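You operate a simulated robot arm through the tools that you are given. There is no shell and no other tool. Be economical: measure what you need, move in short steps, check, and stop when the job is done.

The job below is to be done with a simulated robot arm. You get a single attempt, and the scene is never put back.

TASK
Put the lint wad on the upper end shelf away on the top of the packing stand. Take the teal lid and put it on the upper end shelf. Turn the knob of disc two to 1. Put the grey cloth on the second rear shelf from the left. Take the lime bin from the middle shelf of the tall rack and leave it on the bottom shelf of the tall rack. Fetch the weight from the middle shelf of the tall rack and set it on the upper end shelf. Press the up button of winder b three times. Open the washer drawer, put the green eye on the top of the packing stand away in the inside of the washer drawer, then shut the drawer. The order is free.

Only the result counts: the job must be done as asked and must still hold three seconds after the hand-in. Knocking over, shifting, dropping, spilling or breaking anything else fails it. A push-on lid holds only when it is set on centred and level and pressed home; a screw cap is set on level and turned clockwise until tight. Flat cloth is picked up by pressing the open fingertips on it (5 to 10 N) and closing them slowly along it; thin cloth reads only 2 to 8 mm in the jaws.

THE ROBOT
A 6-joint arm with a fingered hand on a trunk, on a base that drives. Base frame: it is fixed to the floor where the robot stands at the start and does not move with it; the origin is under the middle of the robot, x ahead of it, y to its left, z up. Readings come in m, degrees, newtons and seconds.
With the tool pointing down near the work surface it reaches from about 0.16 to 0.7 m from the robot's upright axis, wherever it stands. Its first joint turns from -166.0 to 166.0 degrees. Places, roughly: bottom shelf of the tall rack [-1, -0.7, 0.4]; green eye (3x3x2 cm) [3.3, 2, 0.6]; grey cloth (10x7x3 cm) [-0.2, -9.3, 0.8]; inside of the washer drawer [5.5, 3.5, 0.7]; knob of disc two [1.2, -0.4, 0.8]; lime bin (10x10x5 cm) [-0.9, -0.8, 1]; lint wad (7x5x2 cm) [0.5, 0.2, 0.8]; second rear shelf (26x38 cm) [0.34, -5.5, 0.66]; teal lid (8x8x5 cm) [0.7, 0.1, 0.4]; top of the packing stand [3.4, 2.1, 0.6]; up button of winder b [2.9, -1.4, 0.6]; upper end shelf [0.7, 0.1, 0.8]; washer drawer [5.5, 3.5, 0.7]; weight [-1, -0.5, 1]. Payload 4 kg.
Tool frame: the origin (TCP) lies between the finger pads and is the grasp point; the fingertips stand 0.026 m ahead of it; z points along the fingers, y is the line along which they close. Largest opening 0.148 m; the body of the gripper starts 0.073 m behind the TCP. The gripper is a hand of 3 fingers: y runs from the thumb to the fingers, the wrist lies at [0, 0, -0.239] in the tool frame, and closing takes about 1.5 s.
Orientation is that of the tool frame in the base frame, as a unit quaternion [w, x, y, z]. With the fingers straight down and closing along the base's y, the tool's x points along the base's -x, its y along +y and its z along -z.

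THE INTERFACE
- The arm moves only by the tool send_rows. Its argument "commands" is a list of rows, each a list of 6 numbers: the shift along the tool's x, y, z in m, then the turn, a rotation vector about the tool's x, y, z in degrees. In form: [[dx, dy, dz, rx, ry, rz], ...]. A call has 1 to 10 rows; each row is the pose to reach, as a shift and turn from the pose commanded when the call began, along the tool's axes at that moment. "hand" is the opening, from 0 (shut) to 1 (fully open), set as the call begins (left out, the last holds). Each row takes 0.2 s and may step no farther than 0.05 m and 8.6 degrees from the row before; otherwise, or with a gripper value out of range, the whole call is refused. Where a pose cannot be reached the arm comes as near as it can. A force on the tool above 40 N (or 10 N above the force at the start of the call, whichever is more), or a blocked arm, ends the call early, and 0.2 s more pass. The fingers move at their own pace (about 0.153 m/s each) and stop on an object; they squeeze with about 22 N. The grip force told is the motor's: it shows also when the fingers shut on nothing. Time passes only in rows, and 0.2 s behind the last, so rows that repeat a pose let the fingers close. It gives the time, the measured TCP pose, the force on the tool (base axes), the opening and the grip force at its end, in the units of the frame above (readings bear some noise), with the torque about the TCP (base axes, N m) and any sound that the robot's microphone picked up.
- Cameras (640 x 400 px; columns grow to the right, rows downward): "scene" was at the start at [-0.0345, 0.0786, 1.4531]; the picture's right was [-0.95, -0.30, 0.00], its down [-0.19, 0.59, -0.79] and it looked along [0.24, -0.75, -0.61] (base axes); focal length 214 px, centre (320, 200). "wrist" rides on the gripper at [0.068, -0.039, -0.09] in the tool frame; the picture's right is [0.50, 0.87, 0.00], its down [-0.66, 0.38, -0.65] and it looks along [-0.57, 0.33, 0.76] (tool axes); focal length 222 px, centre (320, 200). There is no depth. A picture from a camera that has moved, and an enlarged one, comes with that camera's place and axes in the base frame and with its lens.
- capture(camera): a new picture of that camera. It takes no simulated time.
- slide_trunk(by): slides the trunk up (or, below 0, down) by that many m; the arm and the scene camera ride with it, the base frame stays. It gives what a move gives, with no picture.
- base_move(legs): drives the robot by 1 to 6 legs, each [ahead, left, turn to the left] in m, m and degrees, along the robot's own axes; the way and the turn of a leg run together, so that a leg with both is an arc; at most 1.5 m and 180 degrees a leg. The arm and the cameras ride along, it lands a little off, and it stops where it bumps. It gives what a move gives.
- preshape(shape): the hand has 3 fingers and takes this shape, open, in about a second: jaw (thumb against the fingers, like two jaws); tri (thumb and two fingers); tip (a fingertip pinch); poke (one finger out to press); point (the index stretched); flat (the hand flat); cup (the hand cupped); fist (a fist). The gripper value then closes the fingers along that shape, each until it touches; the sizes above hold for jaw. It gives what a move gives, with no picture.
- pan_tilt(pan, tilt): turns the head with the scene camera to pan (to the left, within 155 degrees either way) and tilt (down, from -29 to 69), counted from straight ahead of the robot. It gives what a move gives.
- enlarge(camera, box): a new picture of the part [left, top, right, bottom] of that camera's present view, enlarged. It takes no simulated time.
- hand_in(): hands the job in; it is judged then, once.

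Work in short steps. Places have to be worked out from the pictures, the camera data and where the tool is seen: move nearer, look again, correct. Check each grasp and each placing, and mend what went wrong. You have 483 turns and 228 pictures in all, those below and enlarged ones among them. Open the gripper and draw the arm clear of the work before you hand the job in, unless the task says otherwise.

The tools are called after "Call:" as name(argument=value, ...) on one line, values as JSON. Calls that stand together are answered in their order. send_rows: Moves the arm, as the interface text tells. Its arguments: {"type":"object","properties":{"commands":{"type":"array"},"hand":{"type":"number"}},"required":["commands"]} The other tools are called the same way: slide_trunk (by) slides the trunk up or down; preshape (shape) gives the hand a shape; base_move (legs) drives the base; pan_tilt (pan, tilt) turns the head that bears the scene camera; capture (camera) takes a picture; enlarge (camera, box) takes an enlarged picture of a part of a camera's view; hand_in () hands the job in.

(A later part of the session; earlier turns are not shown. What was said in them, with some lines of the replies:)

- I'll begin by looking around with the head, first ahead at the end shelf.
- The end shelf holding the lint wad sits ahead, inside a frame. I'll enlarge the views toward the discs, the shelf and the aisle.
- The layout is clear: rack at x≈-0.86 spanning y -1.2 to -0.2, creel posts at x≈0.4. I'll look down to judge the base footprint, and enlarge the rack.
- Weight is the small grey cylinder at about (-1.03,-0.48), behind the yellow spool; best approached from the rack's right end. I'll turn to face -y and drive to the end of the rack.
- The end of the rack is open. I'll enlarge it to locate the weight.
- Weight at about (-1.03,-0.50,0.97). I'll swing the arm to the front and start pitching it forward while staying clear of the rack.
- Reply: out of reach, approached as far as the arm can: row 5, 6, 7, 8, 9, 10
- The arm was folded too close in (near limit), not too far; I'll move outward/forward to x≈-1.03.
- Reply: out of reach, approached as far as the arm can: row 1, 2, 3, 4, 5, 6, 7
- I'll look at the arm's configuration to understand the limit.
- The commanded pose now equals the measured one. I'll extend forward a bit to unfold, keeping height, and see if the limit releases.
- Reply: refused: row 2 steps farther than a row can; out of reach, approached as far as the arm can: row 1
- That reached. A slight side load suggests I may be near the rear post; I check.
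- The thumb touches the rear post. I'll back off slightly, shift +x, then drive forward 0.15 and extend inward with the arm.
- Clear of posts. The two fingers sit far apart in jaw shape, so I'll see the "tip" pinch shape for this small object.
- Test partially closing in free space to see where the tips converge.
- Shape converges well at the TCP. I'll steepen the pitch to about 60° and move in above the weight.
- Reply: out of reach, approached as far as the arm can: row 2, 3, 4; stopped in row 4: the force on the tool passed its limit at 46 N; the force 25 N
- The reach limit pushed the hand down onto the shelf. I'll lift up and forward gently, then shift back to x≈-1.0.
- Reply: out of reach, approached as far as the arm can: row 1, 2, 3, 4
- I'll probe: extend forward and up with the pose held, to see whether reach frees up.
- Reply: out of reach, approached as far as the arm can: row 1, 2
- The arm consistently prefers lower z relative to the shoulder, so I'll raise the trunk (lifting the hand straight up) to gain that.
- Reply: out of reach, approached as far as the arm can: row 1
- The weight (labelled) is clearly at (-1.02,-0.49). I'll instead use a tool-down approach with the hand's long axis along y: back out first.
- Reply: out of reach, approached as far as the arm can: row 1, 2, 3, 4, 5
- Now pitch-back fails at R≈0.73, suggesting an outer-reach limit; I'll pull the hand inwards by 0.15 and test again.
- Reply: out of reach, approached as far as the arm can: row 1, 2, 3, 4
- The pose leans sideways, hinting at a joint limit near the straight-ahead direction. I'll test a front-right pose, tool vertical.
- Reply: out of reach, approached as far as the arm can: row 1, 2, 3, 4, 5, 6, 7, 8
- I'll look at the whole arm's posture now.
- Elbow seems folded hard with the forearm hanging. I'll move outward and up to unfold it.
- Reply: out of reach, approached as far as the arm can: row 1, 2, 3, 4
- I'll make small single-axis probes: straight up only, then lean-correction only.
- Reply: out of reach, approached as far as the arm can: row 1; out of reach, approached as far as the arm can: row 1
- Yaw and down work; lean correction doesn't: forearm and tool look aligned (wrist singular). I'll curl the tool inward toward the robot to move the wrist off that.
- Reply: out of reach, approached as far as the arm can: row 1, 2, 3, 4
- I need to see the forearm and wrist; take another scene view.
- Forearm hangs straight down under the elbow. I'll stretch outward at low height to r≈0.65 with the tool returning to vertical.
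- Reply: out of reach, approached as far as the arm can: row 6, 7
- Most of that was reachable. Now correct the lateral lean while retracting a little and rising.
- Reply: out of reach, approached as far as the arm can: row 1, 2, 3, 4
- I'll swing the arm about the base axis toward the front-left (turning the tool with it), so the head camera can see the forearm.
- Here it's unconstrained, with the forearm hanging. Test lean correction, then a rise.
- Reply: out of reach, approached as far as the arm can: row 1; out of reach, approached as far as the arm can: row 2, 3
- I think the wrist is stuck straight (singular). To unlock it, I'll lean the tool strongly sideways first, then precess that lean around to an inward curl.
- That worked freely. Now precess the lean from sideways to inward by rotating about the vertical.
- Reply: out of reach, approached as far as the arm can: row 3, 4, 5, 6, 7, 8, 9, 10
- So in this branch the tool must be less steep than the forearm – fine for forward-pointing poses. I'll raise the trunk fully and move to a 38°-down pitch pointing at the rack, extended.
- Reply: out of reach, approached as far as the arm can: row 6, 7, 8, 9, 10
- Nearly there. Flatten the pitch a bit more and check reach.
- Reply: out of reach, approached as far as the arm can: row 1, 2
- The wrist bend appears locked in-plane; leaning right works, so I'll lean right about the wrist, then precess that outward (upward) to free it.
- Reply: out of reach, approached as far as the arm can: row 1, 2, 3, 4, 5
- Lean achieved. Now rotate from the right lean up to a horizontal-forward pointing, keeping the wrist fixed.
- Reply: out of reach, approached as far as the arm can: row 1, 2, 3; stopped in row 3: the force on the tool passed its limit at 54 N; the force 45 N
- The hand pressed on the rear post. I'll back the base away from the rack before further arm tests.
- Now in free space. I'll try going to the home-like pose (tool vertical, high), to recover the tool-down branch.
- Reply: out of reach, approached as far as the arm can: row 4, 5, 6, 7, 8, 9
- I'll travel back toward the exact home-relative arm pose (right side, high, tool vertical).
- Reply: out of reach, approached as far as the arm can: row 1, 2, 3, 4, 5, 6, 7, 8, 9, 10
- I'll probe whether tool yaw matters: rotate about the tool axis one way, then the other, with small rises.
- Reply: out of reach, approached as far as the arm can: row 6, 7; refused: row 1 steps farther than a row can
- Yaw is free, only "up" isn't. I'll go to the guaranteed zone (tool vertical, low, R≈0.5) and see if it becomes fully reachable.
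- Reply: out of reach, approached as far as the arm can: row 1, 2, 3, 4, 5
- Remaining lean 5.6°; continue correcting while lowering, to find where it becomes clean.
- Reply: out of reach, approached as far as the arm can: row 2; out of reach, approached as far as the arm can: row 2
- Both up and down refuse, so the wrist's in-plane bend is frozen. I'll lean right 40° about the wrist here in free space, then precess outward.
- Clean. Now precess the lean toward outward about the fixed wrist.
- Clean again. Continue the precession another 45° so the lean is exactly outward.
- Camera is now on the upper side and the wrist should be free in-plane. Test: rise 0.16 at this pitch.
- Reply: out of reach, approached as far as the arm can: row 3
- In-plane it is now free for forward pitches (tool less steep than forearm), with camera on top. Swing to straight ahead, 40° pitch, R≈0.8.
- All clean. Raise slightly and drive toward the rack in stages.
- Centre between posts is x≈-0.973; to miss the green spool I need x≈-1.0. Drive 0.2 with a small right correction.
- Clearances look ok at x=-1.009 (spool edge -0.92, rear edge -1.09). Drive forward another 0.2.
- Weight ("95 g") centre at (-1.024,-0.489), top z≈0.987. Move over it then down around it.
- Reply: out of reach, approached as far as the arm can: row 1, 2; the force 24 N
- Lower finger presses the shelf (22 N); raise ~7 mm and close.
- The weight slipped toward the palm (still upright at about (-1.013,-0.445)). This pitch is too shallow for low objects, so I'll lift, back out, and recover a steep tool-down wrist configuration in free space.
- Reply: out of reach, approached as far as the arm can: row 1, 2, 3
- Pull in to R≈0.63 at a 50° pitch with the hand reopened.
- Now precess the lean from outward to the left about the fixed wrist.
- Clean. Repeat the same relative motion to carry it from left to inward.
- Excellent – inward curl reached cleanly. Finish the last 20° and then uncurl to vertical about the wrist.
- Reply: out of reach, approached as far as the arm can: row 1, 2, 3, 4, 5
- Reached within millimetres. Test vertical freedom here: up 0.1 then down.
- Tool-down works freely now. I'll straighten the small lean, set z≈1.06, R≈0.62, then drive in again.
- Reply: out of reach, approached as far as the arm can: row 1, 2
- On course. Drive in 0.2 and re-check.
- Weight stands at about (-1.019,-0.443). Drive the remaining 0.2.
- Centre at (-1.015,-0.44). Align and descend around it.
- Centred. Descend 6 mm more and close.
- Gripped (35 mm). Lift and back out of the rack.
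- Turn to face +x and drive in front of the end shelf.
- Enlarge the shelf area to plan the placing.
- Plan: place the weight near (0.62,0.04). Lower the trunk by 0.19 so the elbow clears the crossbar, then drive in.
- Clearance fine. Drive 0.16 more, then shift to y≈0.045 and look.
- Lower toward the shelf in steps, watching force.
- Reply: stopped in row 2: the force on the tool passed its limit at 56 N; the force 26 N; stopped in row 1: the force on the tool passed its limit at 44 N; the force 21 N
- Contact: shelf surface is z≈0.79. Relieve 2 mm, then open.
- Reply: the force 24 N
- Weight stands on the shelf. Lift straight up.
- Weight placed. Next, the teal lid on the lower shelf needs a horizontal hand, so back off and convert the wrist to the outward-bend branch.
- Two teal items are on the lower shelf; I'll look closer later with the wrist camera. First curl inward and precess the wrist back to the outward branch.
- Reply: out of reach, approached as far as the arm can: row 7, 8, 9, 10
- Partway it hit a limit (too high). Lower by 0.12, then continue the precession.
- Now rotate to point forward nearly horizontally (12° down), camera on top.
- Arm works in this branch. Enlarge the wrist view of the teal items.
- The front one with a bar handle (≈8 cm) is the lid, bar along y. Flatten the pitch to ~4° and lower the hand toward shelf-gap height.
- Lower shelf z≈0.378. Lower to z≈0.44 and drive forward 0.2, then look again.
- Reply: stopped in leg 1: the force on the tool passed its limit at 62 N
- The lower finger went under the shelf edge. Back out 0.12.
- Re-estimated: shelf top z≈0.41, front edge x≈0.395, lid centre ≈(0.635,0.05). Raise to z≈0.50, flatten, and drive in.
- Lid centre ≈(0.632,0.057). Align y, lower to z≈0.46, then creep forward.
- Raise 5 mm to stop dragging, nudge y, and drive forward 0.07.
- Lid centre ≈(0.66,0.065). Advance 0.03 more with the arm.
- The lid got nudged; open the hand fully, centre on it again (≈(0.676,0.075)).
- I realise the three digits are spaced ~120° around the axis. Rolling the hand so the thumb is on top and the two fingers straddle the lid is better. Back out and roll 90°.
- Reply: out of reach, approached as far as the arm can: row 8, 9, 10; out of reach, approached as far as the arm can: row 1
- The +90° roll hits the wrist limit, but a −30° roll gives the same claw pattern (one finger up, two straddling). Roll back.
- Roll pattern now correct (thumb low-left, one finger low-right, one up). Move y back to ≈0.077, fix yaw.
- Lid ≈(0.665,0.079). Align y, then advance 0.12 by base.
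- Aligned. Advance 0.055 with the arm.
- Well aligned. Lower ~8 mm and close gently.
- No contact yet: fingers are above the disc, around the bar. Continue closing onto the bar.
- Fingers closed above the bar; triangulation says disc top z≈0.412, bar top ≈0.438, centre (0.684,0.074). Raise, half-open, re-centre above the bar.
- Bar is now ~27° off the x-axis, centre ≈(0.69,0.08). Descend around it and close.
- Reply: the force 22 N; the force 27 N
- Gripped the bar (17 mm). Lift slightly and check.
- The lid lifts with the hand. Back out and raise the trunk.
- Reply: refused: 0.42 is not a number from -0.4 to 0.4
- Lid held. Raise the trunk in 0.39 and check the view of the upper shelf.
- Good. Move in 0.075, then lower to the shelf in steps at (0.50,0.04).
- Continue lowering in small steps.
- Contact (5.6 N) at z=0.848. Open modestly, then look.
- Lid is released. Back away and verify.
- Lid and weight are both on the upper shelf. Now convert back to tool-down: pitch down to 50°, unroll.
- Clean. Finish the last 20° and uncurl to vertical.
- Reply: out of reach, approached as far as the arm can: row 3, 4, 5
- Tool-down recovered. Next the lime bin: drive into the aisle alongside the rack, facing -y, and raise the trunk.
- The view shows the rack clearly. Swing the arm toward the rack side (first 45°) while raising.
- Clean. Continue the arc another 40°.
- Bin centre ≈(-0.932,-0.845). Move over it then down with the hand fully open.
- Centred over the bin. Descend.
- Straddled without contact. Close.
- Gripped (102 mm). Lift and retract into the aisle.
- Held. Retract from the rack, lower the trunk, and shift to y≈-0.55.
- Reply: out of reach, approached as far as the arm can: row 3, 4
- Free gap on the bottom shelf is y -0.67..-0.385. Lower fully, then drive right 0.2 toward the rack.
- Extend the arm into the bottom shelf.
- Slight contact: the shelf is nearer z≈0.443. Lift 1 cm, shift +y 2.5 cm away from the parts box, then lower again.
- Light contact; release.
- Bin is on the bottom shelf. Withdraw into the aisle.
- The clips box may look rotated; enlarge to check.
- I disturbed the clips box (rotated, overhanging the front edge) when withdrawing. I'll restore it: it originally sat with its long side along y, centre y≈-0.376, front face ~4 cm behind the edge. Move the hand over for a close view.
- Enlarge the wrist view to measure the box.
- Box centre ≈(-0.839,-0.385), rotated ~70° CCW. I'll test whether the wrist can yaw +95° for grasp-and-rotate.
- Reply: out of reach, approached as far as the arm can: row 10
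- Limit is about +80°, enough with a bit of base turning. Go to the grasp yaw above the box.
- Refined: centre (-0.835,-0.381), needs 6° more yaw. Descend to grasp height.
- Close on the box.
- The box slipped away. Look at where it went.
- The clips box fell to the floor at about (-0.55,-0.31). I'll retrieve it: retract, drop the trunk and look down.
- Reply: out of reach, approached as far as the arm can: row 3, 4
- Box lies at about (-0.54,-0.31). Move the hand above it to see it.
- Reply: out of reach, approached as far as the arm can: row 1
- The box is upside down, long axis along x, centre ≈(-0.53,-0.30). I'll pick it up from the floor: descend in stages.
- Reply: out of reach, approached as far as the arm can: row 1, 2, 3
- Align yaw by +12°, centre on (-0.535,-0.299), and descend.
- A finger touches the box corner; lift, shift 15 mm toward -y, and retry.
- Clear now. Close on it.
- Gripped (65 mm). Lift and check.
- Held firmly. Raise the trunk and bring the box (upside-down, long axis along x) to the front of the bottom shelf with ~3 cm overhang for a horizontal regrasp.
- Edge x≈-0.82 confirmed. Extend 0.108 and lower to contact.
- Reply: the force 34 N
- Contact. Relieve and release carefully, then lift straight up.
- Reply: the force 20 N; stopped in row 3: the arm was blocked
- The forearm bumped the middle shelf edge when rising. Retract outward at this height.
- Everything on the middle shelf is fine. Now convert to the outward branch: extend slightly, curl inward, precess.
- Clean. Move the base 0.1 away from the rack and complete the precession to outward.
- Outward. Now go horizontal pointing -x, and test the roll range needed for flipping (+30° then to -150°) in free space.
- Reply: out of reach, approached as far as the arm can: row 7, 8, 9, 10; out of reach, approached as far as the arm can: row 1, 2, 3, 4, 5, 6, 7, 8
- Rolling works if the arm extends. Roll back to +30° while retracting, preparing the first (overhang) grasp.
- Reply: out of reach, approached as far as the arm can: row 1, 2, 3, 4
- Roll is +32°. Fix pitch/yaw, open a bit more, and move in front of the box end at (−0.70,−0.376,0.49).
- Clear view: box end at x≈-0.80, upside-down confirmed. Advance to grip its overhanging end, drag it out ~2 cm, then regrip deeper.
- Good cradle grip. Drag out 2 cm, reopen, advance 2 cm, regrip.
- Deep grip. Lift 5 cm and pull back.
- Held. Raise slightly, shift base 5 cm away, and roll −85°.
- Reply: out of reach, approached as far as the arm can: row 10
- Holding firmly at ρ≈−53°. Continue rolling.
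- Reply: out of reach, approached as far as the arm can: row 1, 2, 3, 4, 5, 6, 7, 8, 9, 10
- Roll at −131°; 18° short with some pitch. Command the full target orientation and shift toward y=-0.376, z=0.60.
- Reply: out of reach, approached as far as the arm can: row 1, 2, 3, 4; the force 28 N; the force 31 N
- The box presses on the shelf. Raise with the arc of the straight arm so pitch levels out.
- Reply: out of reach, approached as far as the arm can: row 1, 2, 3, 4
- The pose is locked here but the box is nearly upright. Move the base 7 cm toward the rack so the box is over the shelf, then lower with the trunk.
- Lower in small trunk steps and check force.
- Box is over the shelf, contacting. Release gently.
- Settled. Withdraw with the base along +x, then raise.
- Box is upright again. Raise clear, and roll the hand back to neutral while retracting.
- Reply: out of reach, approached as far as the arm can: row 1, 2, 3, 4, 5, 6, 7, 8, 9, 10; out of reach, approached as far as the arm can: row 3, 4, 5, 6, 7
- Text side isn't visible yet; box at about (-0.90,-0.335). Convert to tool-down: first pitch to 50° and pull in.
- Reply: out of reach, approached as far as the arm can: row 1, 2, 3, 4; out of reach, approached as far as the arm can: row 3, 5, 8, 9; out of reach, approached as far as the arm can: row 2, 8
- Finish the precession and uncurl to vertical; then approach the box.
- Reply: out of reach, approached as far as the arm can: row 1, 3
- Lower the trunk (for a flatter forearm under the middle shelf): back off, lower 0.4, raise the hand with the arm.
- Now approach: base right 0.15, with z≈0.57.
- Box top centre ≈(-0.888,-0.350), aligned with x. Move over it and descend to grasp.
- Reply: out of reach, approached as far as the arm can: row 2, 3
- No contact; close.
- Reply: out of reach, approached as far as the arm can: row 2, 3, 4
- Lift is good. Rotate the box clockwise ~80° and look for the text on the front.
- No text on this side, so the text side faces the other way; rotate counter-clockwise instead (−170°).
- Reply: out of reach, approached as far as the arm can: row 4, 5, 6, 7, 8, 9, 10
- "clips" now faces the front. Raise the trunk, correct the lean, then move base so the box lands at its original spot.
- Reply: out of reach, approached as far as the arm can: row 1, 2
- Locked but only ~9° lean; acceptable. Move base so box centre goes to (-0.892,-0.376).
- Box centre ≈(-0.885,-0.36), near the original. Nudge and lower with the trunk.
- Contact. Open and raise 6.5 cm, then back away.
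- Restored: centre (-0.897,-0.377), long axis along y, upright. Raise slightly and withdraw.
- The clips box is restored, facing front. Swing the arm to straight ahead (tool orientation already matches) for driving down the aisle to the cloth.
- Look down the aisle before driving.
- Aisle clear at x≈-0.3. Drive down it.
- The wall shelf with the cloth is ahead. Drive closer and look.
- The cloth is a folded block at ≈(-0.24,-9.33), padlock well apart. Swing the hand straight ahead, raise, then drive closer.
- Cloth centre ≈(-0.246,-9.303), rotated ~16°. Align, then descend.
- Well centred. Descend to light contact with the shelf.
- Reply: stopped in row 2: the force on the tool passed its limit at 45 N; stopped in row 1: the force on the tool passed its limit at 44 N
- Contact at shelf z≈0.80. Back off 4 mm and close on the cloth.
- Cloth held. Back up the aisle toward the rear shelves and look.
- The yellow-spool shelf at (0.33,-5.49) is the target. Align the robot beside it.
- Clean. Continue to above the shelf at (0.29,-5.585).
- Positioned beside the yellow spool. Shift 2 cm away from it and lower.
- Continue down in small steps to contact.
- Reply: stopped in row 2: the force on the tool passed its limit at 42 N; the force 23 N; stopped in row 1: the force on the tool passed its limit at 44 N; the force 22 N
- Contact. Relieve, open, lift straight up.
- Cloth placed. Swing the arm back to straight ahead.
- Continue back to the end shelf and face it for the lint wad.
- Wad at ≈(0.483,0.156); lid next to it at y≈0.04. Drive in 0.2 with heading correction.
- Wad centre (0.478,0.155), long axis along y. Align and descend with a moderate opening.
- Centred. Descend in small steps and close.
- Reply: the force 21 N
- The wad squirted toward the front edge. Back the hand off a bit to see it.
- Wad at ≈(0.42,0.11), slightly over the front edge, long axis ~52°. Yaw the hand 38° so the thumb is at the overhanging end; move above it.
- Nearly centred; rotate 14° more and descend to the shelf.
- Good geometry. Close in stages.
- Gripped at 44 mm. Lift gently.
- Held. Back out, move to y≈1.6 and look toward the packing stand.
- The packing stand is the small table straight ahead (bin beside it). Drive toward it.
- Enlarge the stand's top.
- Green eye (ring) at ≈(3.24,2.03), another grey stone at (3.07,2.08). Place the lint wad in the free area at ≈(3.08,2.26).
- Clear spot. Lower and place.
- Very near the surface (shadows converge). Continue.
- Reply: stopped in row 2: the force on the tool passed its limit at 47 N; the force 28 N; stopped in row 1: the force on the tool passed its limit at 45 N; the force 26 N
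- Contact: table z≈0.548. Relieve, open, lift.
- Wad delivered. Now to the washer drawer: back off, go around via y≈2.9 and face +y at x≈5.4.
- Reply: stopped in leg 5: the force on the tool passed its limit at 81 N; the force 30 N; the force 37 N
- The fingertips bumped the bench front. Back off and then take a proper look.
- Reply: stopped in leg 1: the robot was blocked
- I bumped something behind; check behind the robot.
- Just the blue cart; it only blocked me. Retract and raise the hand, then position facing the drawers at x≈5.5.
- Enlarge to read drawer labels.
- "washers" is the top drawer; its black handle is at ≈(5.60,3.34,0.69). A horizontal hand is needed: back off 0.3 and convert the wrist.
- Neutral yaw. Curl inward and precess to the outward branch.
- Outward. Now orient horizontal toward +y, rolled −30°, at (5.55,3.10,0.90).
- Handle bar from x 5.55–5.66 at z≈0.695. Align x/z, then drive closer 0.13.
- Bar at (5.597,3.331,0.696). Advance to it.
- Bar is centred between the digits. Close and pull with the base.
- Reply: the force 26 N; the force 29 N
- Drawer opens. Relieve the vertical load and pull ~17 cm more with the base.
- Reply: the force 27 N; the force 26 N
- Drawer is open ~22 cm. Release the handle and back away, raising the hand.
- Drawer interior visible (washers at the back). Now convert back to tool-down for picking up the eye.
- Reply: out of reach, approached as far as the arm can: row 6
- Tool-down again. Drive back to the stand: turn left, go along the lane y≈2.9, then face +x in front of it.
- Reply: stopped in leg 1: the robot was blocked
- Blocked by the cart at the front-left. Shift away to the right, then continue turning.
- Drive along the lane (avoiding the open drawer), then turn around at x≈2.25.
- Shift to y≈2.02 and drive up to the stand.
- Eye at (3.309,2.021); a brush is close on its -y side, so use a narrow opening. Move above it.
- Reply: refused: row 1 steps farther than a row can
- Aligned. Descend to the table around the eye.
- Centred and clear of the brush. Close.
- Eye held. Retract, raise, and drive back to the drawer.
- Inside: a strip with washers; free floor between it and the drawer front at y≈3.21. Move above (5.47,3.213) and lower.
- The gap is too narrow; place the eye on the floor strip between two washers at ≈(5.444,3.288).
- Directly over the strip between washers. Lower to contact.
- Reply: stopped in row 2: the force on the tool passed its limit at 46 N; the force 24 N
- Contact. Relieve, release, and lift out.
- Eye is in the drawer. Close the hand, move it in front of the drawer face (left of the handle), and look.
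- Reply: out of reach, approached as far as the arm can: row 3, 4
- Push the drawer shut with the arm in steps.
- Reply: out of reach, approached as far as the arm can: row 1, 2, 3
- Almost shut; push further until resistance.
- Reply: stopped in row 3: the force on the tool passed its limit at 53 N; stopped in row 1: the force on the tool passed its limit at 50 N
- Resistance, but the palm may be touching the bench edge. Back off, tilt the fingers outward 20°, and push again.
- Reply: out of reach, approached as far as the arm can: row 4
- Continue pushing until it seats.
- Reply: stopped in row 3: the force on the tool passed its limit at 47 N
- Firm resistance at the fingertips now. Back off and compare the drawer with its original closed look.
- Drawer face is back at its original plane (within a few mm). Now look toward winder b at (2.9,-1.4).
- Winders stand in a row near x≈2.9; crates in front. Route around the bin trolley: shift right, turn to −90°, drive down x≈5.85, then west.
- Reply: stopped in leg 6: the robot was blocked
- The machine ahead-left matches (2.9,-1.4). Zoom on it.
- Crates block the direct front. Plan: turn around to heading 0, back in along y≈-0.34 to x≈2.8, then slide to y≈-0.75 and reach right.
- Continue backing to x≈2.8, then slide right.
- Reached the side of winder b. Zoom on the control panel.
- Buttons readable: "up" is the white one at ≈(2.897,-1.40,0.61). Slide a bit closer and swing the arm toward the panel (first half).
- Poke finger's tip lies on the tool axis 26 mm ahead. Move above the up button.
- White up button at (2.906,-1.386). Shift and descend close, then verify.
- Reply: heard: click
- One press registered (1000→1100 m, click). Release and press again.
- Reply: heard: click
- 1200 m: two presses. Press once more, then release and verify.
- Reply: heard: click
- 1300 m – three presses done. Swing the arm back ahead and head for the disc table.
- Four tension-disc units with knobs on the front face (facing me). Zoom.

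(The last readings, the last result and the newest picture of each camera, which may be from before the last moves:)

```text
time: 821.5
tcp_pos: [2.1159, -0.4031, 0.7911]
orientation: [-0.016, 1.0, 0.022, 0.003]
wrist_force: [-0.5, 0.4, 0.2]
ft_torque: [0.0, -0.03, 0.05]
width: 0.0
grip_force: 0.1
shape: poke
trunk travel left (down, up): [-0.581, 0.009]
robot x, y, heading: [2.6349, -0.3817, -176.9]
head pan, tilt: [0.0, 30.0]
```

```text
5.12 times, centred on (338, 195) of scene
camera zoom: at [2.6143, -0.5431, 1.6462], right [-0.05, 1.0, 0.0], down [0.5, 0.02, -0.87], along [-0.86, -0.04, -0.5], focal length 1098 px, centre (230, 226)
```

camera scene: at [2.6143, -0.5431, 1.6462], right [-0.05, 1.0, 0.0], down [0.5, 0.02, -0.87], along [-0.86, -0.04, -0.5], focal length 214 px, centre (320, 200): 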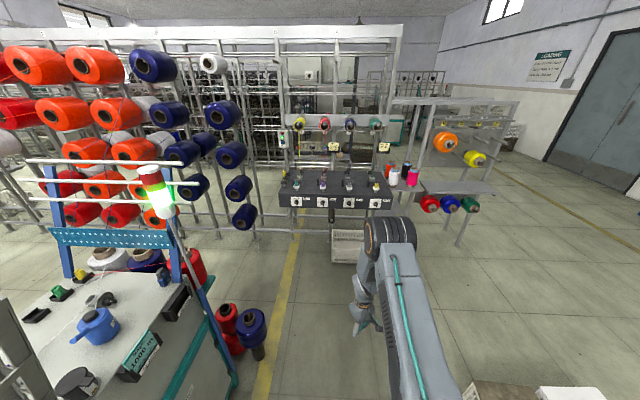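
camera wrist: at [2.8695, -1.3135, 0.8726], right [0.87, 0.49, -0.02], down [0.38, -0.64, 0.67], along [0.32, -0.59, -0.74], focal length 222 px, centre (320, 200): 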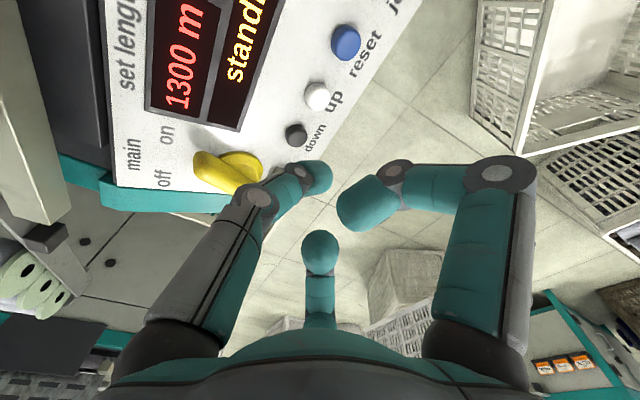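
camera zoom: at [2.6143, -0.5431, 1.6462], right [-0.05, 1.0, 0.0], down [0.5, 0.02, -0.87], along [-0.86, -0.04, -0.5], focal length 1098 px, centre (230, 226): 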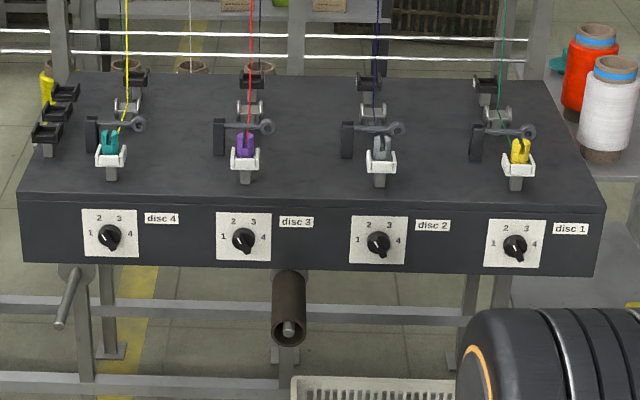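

Disc 2's knob is at ≈(1.2,-0.385,0.80), dial facing +x. Convert to a horizontal hand: tip shape, extend, curl, precess.

Call:
preshape(shape="tip")

Call:
send_rows(commands=[[-0.045, 0, 0, 0, 0, 0], [-0.09, 0, 0, 0, 0, 0], [-0.06, 0, 0, 0, 8, 0], [-0.02, 0, -0.009, 0, 16, 0], [0.01, 0, -0.021, 0, 24, 0], [0.037, 0, -0.036, 0, 32, 0], [0.064, 0, -0.056, 0, 40, 0]], hand=0.5)

Call:
send_rows(commands=[[-0.0011, 0.0216, -0.001, -5.2, 0, 6.1], [-0.0046, 0.0427, -0.0039, -10.4, 0, 12.2], [-0.0102, 0.063, -0.0087, -15.6, 0, 18.2], [-0.0179, 0.0821, -0.0153, -20.8, 0, 24.3], [-0.0276, 0.0996, -0.0236, -26, 0, 30.4], [-0.039, 0.1152, -0.0333, -31.2, 0, 36.5], [-0.0519, 0.1285, -0.0444, -36.4, 0, 42.6], [-0.0662, 0.1393, -0.0566, -41.6, 0, 48.6], [-0.0814, 0.1474, -0.0696, -46.8, 0, 54.7], [-0.0974, 0.1526, -0.0833, -52, 0, 60.8]])

Call:
send_rows(commands=[[-0.0011, 0.0216, -0.001, -5.2, 0, 6.1], [-0.0046, 0.0427, -0.0039, -10.4, 0, 12.2], [-0.0102, 0.063, -0.0087, -15.6, 0, 18.2], [-0.0179, 0.0821, -0.0153, -20.8, 0, 24.3], [-0.0276, 0.0996, -0.0236, -26, 0, 30.4], [-0.039, 0.1152, -0.0333, -31.2, 0, 36.5], [-0.0519, 0.1285, -0.0444, -36.4, 0, 42.6], [-0.0662, 0.1393, -0.0566, -41.6, 0, 48.6], [-0.0814, 0.1474, -0.0696, -46.8, 0, 54.7], [-0.0974, 0.1526, -0.0833, -52, 0, 60.8]])

```text
time: 822.4
tcp_pos: [2.1163, -0.4032, 0.7929]
orientation: [-0.016, 1.0, 0.022, 0.001]
wrist_force: [0.3, 0.3, 0.5]
ft_torque: [-0.01, 0.01, 0.02]
width: 0.1479
grip_force: 0.1
shape: tip
trunk travel left (down, up): [-0.581, 0.009]
robot x, y, heading: [2.6367, -0.3784, -177.2]
head pan, tilt: [0.0, 30.0]
```

```text
time: 824.0
tcp_pos: [2.1807, -0.4047, 0.8501]
orientation: [-0.022, 0.939, 0.014, 0.344]
wrist_force: [0.0, 1.1, 0.3]
ft_torque: [0.01, 0.0, -0.02]
width: 0.0744
grip_force: 0.0
shape: tip
trunk travel left (down, up): [-0.581, 0.009]
robot x, y, heading: [2.6361, -0.3763, -177.1]
head pan, tilt: [0.0, 30.0]
```

```text
time: 826.2
tcp_pos: [2.0581, -0.5593, 0.8443]
orientation: [0.208, 0.735, -0.591, 0.258]
wrist_force: [0.7, -0.3, -0.6]
ft_torque: [0.02, -0.03, 0.0]
width: 0.0743
grip_force: 0.0
shape: tip
trunk travel left (down, up): [-0.581, 0.009]
robot x, y, heading: [2.6377, -0.3793, -177.3]
head pan, tilt: [0.0, 30.0]
```

```text
time: 828.4
tcp_pos: [1.8825, -0.4695, 0.849]
orientation: [-0.34, -0.189, 0.919, -0.053]
wrist_force: [-0.7, 0.5, -1.4]
ft_torque: [-0.02, -0.02, 0.02]
width: 0.0743
grip_force: 0.1
shape: tip
trunk travel left (down, up): [-0.581, 0.009]
robot x, y, heading: [2.6349, -0.38, -177.0]
head pan, tilt: [0.0, 30.0]
```

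Outward. Orient horizontal toward −x at (1.79,-0.385,0.82) and view the dial.

Call:
send_rows(commands=[[0.0027, 0.016, 0.0085, -2.9, 7, 1.6], [0.0053, 0.032, 0.017, -5.8, 14, 3.3], [0.008, 0.048, 0.0256, -8.7, 21, 4.9], [0.0106, 0.064, 0.034, -11.7, 27.9, 6.6], [0.0133, 0.08, 0.0427, -14.6, 34.9, 8.2], [0.016, 0.096, 0.051, -17.5, 41.9, 9.9], [0.0186, 0.1125, 0.0597, -20.4, 48.9, 11.5]])

Call:
base_move(legs=[[0.3, 0, -2.8]])

Call:
capture(camera="wrist")

```text
time: 830.0
tcp_pos: [1.7904, -0.3835, 0.8185]
orientation: [0.709, -0.001, -0.705, 0.0]
wrist_force: [-0.5, 0.6, -0.4]
ft_torque: [0.0, -0.06, 0.02]
width: 0.0746
grip_force: 0.0
shape: tip
trunk travel left (down, up): [-0.581, 0.009]
robot x, y, heading: [2.6404, -0.3861, -177.3]
head pan, tilt: [0.0, 30.0]
```

```text
time: 832.0
tcp_pos: [1.4933, -0.3472, 0.8188]
orientation: [0.708, -0.018, -0.706, -0.018]
wrist_force: [-0.3, -0.4, -0.5]
ft_torque: [-0.02, 0.03, 0.01]
width: 0.0743
grip_force: 0.0
shape: tip
trunk travel left (down, up): [-0.581, 0.009]
robot x, y, heading: [2.3384, -0.3883, 179.9]
head pan, tilt: [0.0, 30.0]
```

```text
20 pictures are left
camera wrist: at [1.5828, -0.3919, 0.8857], right [0.05, 0.86, 0.5], down [0.67, 0.34, -0.66], along [-0.74, 0.37, -0.56], focal length 222 px, centre (320, 200)
```

wrist: 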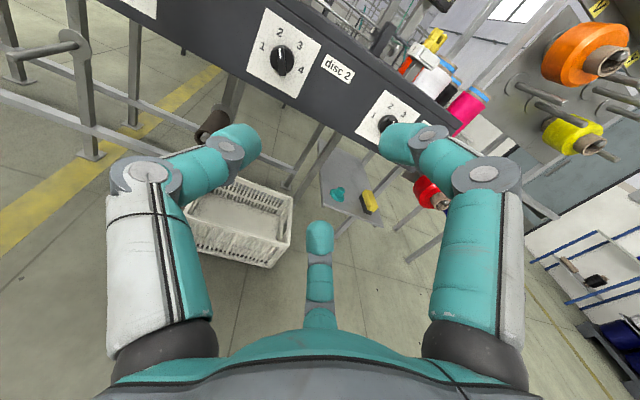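

Disc 2's dial is visible. Zoom to read the pointer.

Call:
enlarge(camera="wrist", box=[235, 0, 365, 110])

```text
3.64 times, centred on (300, 55) of wrist
camera zoom: at [1.5828, -0.3919, 0.8857], right [0.05, 0.86, 0.5], down [0.67, 0.34, -0.66], along [-0.74, 0.37, -0.56], focal length 808 px, centre (393, 727)
```

zoom: 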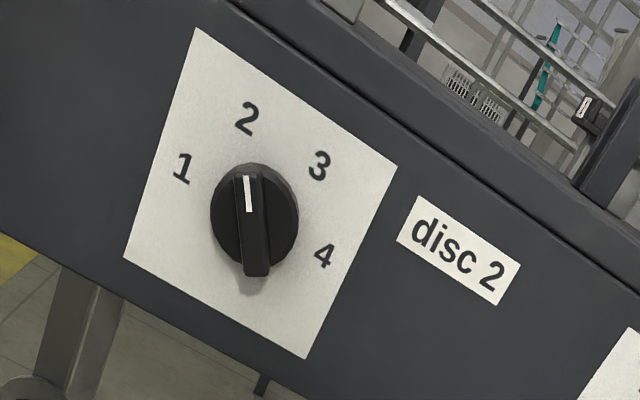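

Pointer is at 2; one step (60°) counter-clockwise gives 1. Align on the knob axis, yaw-correct, and roll to +30° so the claw can turn to −30°.

Call:
send_rows(commands=[[-0.003, -0.01, 0, 0.7, 0, 7.5], [-0.006, -0.02, 0, 1.4, 0, 15], [-0.009, -0.03, 0, 2.2, 0, 22.5], [-0.012, -0.041, 0, 2.9, 0, 30]])

Call:
base_move(legs=[[0.13, 0, 0]])

Call:
capture(camera="wrist")

```text
time: 833.0
tcp_pos: [1.4903, -0.3893, 0.8072]
orientation: [0.689, -0.184, -0.677, 0.183]
wrist_force: [0.2, 0.3, -0.3]
ft_torque: [0.01, 0.0, 0.0]
width: 0.0741
grip_force: 0.0
shape: tip
trunk travel left (down, up): [-0.581, 0.009]
robot x, y, heading: [2.3424, -0.3856, 179.8]
head pan, tilt: [0.0, 30.0]
```

```text
time: 834.3
tcp_pos: [1.3634, -0.3893, 0.8069]
orientation: [0.689, -0.183, -0.677, 0.183]
wrist_force: [-0.4, 0.5, 0.2]
ft_torque: [0.03, 0.02, 0.0]
width: 0.0742
grip_force: 0.1
shape: tip
trunk travel left (down, up): [-0.581, 0.009]
robot x, y, heading: [2.2124, -0.3886, 180.0]
head pan, tilt: [0.0, 30.0]
```

```text
18 pictures are left
camera wrist: at [1.4546, -0.3882, 0.8838], right [0.01, 1.0, 0.0], down [0.64, 0.0, -0.77], along [-0.77, 0.0, -0.64], focal length 222 px, centre (320, 200)
```

wrist: 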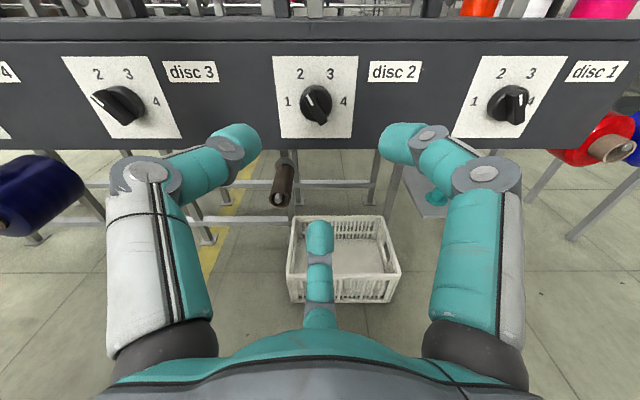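

Knob axis at (1.19,-0.390,0.807); TCP is aligned. Advance with base 0.125, then arm small steps.

Call:
base_move(legs=[[0.12, 0, 0]])

Call:
capture(camera="wrist")

```text
time: 835.5
tcp_pos: [1.2437, -0.3872, 0.8078]
orientation: [0.689, -0.185, -0.677, 0.181]
wrist_force: [0.3, -0.1, 0.1]
ft_torque: [-0.01, 0.0, -0.01]
width: 0.0746
grip_force: 0.1
shape: tip
trunk travel left (down, up): [-0.581, 0.009]
robot x, y, heading: [2.0969, -0.3869, 179.7]
head pan, tilt: [0.0, 30.0]
```

```text
17 pictures are left
camera wrist: at [1.3362, -0.3869, 0.8837], right [0.01, 1.0, 0.0], down [0.64, 0.0, -0.77], along [-0.77, 0.01, -0.64], focal length 222 px, centre (320, 200)
```

wrist: 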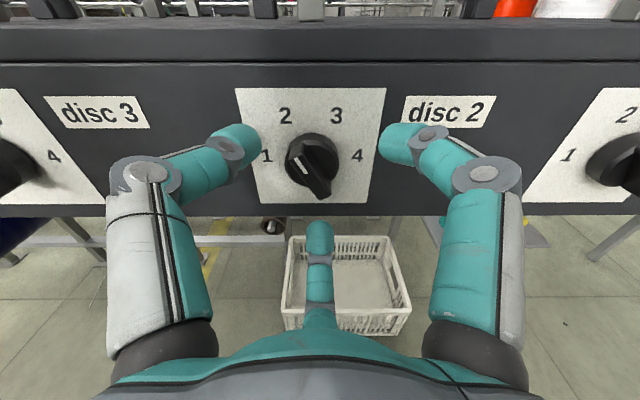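

Advance with the arm until the tips surround the knob.

Call:
send_rows(commands=[[0, -0.002, 0.012, 0, 0, 0], [0, -0.003, 0.024, 0, 0, 0]])

Call:
send_rows(commands=[[0, 0, 0.006, 0, 0, 0], [0, 0, 0.012, 0, 0, 0]])

Call:
capture(camera="wrist")

```text
time: 836.1
tcp_pos: [1.2299, -0.3882, 0.8036]
orientation: [0.686, -0.186, -0.68, 0.181]
wrist_force: [20.7, 0.0, 1.8]
ft_torque: [0.08, 0.04, 0.0]
width: 0.0747
grip_force: 0.1
shape: tip
trunk travel left (down, up): [-0.581, 0.009]
robot x, y, heading: [2.0985, -0.3858, 179.6]
head pan, tilt: [0.0, 30.0]
stopped in row 2: the force on the tool passed its limit at 47 N (the readings are from after the stop); the commanded pose is now the measured one
```

```text
time: 836.4
tcp_pos: [1.2304, -0.3884, 0.8019]
orientation: [0.685, -0.186, -0.681, 0.181]
wrist_force: [24.0, -0.4, 6.5]
ft_torque: [0.02, 0.36, 0.04]
width: 0.0746
grip_force: 0.0
shape: tip
trunk travel left (down, up): [-0.581, 0.009]
robot x, y, heading: [2.095, -0.3815, 179.8]
head pan, tilt: [0.0, 30.0]
stopped in row 1: the force on the tool passed its limit at 45 N (the readings are from after the stop); the commanded pose is now the measured one
```

```text
16 pictures are left
camera wrist: at [1.3213, -0.3886, 0.8794], right [0.01, 1.0, 0.0], down [0.65, -0.01, -0.76], along [-0.76, 0.01, -0.65], focal length 222 px, centre (320, 200)
```

wrist: 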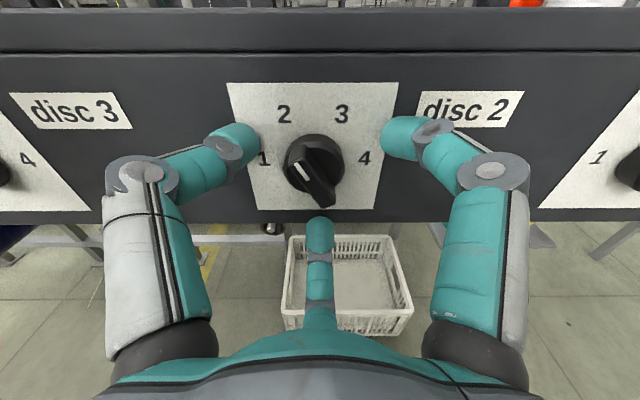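

Tips reached the panel around the knob. Back off 3 mm, re-level, and close on the knob.

Call:
send_rows(commands=[[0.003, -0.0015, -0.003, 0, 0, 0], [0.003, -0.0015, -0.003, 0, 0, 0]])

Call:
send_rows(commands=[[0, 0, 0, 0, 0, 0], [0, 0, 0, 0, 0, 0], [0, 0, 0, 0, 0, 0], [0, 0, 0, 0, 0, 0]], hand=0.05)

Call:
capture(camera="wrist")

```text
time: 837.0
tcp_pos: [1.2307, -0.3874, 0.8042]
orientation: [0.685, -0.185, -0.681, 0.18]
wrist_force: [7.0, 0.0, 0.7]
ft_torque: [0.01, -0.06, -0.08]
width: 0.0737
grip_force: 0.0
shape: tip
trunk travel left (down, up): [-0.581, 0.009]
robot x, y, heading: [2.0926, -0.388, 179.4]
head pan, tilt: [0.0, 30.0]
```

```text
time: 838.0
tcp_pos: [1.2312, -0.3892, 0.8032]
orientation: [0.685, -0.185, -0.681, 0.181]
wrist_force: [1.9, -9.2, 4.9]
ft_torque: [0.05, 0.23, 0.32]
width: 0.0346
grip_force: 21.7
shape: tip
trunk travel left (down, up): [-0.581, 0.009]
robot x, y, heading: [2.0948, -0.3885, 179.8]
head pan, tilt: [0.0, 30.0]
```

```text
15 pictures are left
camera wrist: at [1.3221, -0.3897, 0.8824], right [0.01, 1.0, 0.0], down [0.65, 0.0, -0.76], along [-0.76, 0.0, -0.65], focal length 222 px, centre (320, 200)
```

wrist: 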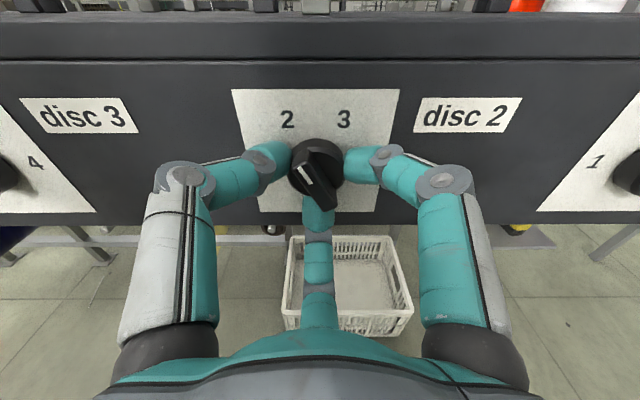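

Gripped. Turn counter-clockwise 60°.

Call:
send_rows(commands=[[0, 0, 0, 0, 0, -7.5], [0, 0, 0, 0, 0, -15], [0, 0, 0, 0, 0, -22.5], [0, 0, 0, 0, 0, -30], [0, 0, 0, 0, 0, -37.5], [0, 0, 0, 0, 0, -45], [0, 0, 0, 0, 0, -52.5], [0, 0, 0, 0, 0, -60]])

Call:
capture(camera="wrist")

```text
time: 839.8
tcp_pos: [1.231, -0.388, 0.8057]
orientation: [0.684, 0.18, -0.681, -0.188]
wrist_force: [0.7, 2.1, 15.6]
ft_torque: [-0.04, 0.38, -0.03]
width: 0.032
grip_force: 21.9
shape: tip
trunk travel left (down, up): [-0.581, 0.009]
robot x, y, heading: [2.0918, -0.3885, 179.7]
head pan, tilt: [0.0, 30.0]
```

```text
14 pictures are left
camera wrist: at [1.3215, -0.4554, 0.8446], right [0.01, 0.5, 0.87], down [0.66, 0.65, -0.38], along [-0.75, 0.57, -0.32], focal length 222 px, centre (320, 200)
```

wrist: 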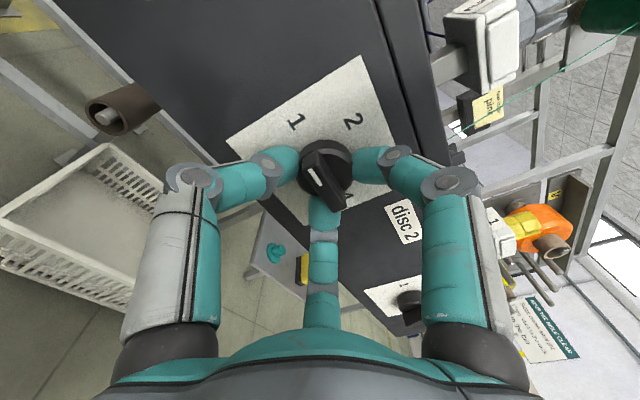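

The knob turned with the hand; the pointer lines up near "1". Release, back off, and check.

Call:
send_rows(commands=[[0, 0, 0, 0, 0, 0], [0, 0, 0, 0, 0, 0]], hand=0.55)

Call:
send_rows(commands=[[0, 0, -0.03, 0, 0, 0], [0, 0, -0.07, 0, 0, 0], [0, 0, -0.11, 0, 0, 0]])

Call:
enlarge(camera="wrist", box=[220, 40, 420, 190])

```text
time: 840.4
tcp_pos: [1.2326, -0.3888, 0.803]
orientation: [-0.682, -0.181, 0.684, 0.185]
wrist_force: [3.4, -0.1, 0.2]
ft_torque: [0.03, 0.06, 0.0]
width: 0.0809
grip_force: 0.1
shape: tip
trunk travel left (down, up): [-0.581, 0.009]
robot x, y, heading: [2.0925, -0.384, 179.9]
head pan, tilt: [0.0, 30.0]
```

```text
time: 841.2
tcp_pos: [1.3421, -0.3887, 0.8047]
orientation: [0.683, 0.18, -0.683, -0.185]
wrist_force: [0.7, -0.1, 0.0]
ft_torque: [0.01, 0.08, 0.04]
width: 0.081
grip_force: 0.1
shape: tip
trunk travel left (down, up): [-0.581, 0.009]
robot x, y, heading: [2.0948, -0.3848, 179.8]
head pan, tilt: [0.0, 30.0]
```

```text
2.67 times, centred on (320, 115) of wrist
camera zoom: at [1.4325, -0.4569, 0.8433], right [0.01, 0.5, 0.87], down [0.66, 0.65, -0.38], along [-0.75, 0.57, -0.33], focal length 592 px, centre (320, 427)
```

zoom: 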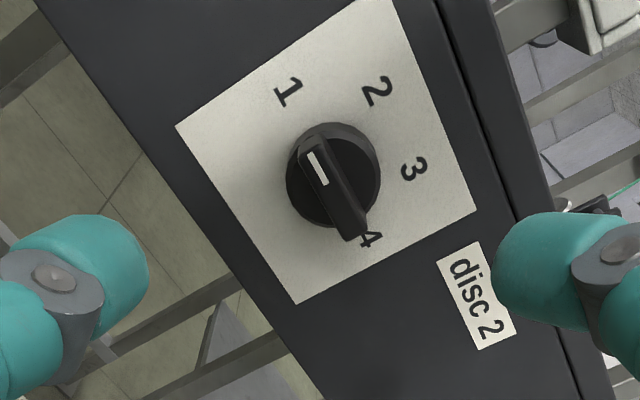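

Pointer is at 1. Draw the arm clear of the work.

Call:
base_move(legs=[[-0.3, 0, 0]])

Call:
pan_tilt(pan=-20, tilt=20)

Call:
enlarge(camera="scene", box=[240, 150, 440, 280])

```text
time: 843.3
tcp_pos: [1.6423, -0.3866, 0.8053]
orientation: [-0.683, -0.179, 0.683, 0.187]
wrist_force: [0.0, -0.3, 0.1]
ft_torque: [-0.02, 0.01, 0.01]
width: 0.0813
grip_force: 0.1
shape: tip
trunk travel left (down, up): [-0.581, 0.009]
robot x, y, heading: [2.3967, -0.3889, 179.4]
head pan, tilt: [0.0, 30.0]
```

```text
time: 844.1
tcp_pos: [1.6427, -0.3875, 0.8044]
orientation: [-0.683, -0.177, 0.683, 0.187]
wrist_force: [-0.1, -0.1, -0.2]
ft_torque: [0.05, 0.01, -0.03]
width: 0.0809
grip_force: 0.0
shape: tip
trunk travel left (down, up): [-0.581, 0.009]
robot x, y, heading: [2.394, -0.3902, 179.4]
head pan, tilt: [-20.0, 20.0]
```

```text
3.08 times, centred on (340, 215) of scene
camera zoom: at [2.3654, -0.5181, 1.6623], right [0.35, 0.94, 0.0], down [0.32, -0.12, -0.94], along [-0.88, 0.33, -0.34], focal length 660 px, centre (258, 154)
```

zoom: 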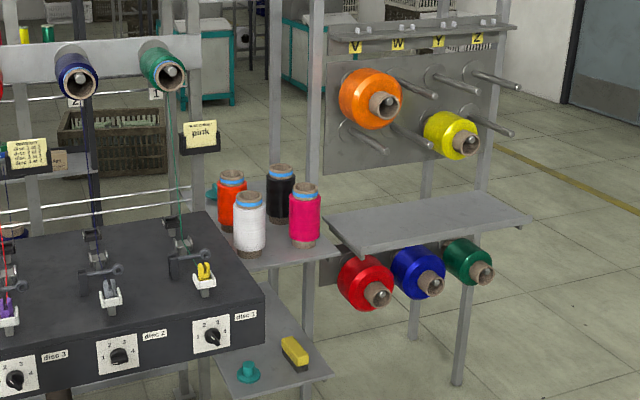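

All items are done and the arm is clear; handing in.

Call:
hand_in()

```text
The job is handed in.
```

I carried out all eight parts and handed the job in. I knocked over the clips box on the way, and the result isn't known yet.

- **Clips box:** I knocked it off the bottom shelf of the tall rack while placing the lime bin. I turned it upright and put it back as near its original spot and facing as I could measure, but the fall may still count against the job.
- **Other bumps:** the base was blocked a few times, by the blue cart and probably by a bin trolley or crate near the winders. The hand also pressed on a rack post and bumped the washer bench. I saw no clear displacement, but I did not check each one.
- **Washer drawer:** it is shut to within a few millimetres of its original position, judged from one partly hidden view and the firm resistance when I pushed.
- **Winder b:** the display went from 1000 m to 1300 m, so the up button registered three times.
- **Disc two:** the knob points at 1.
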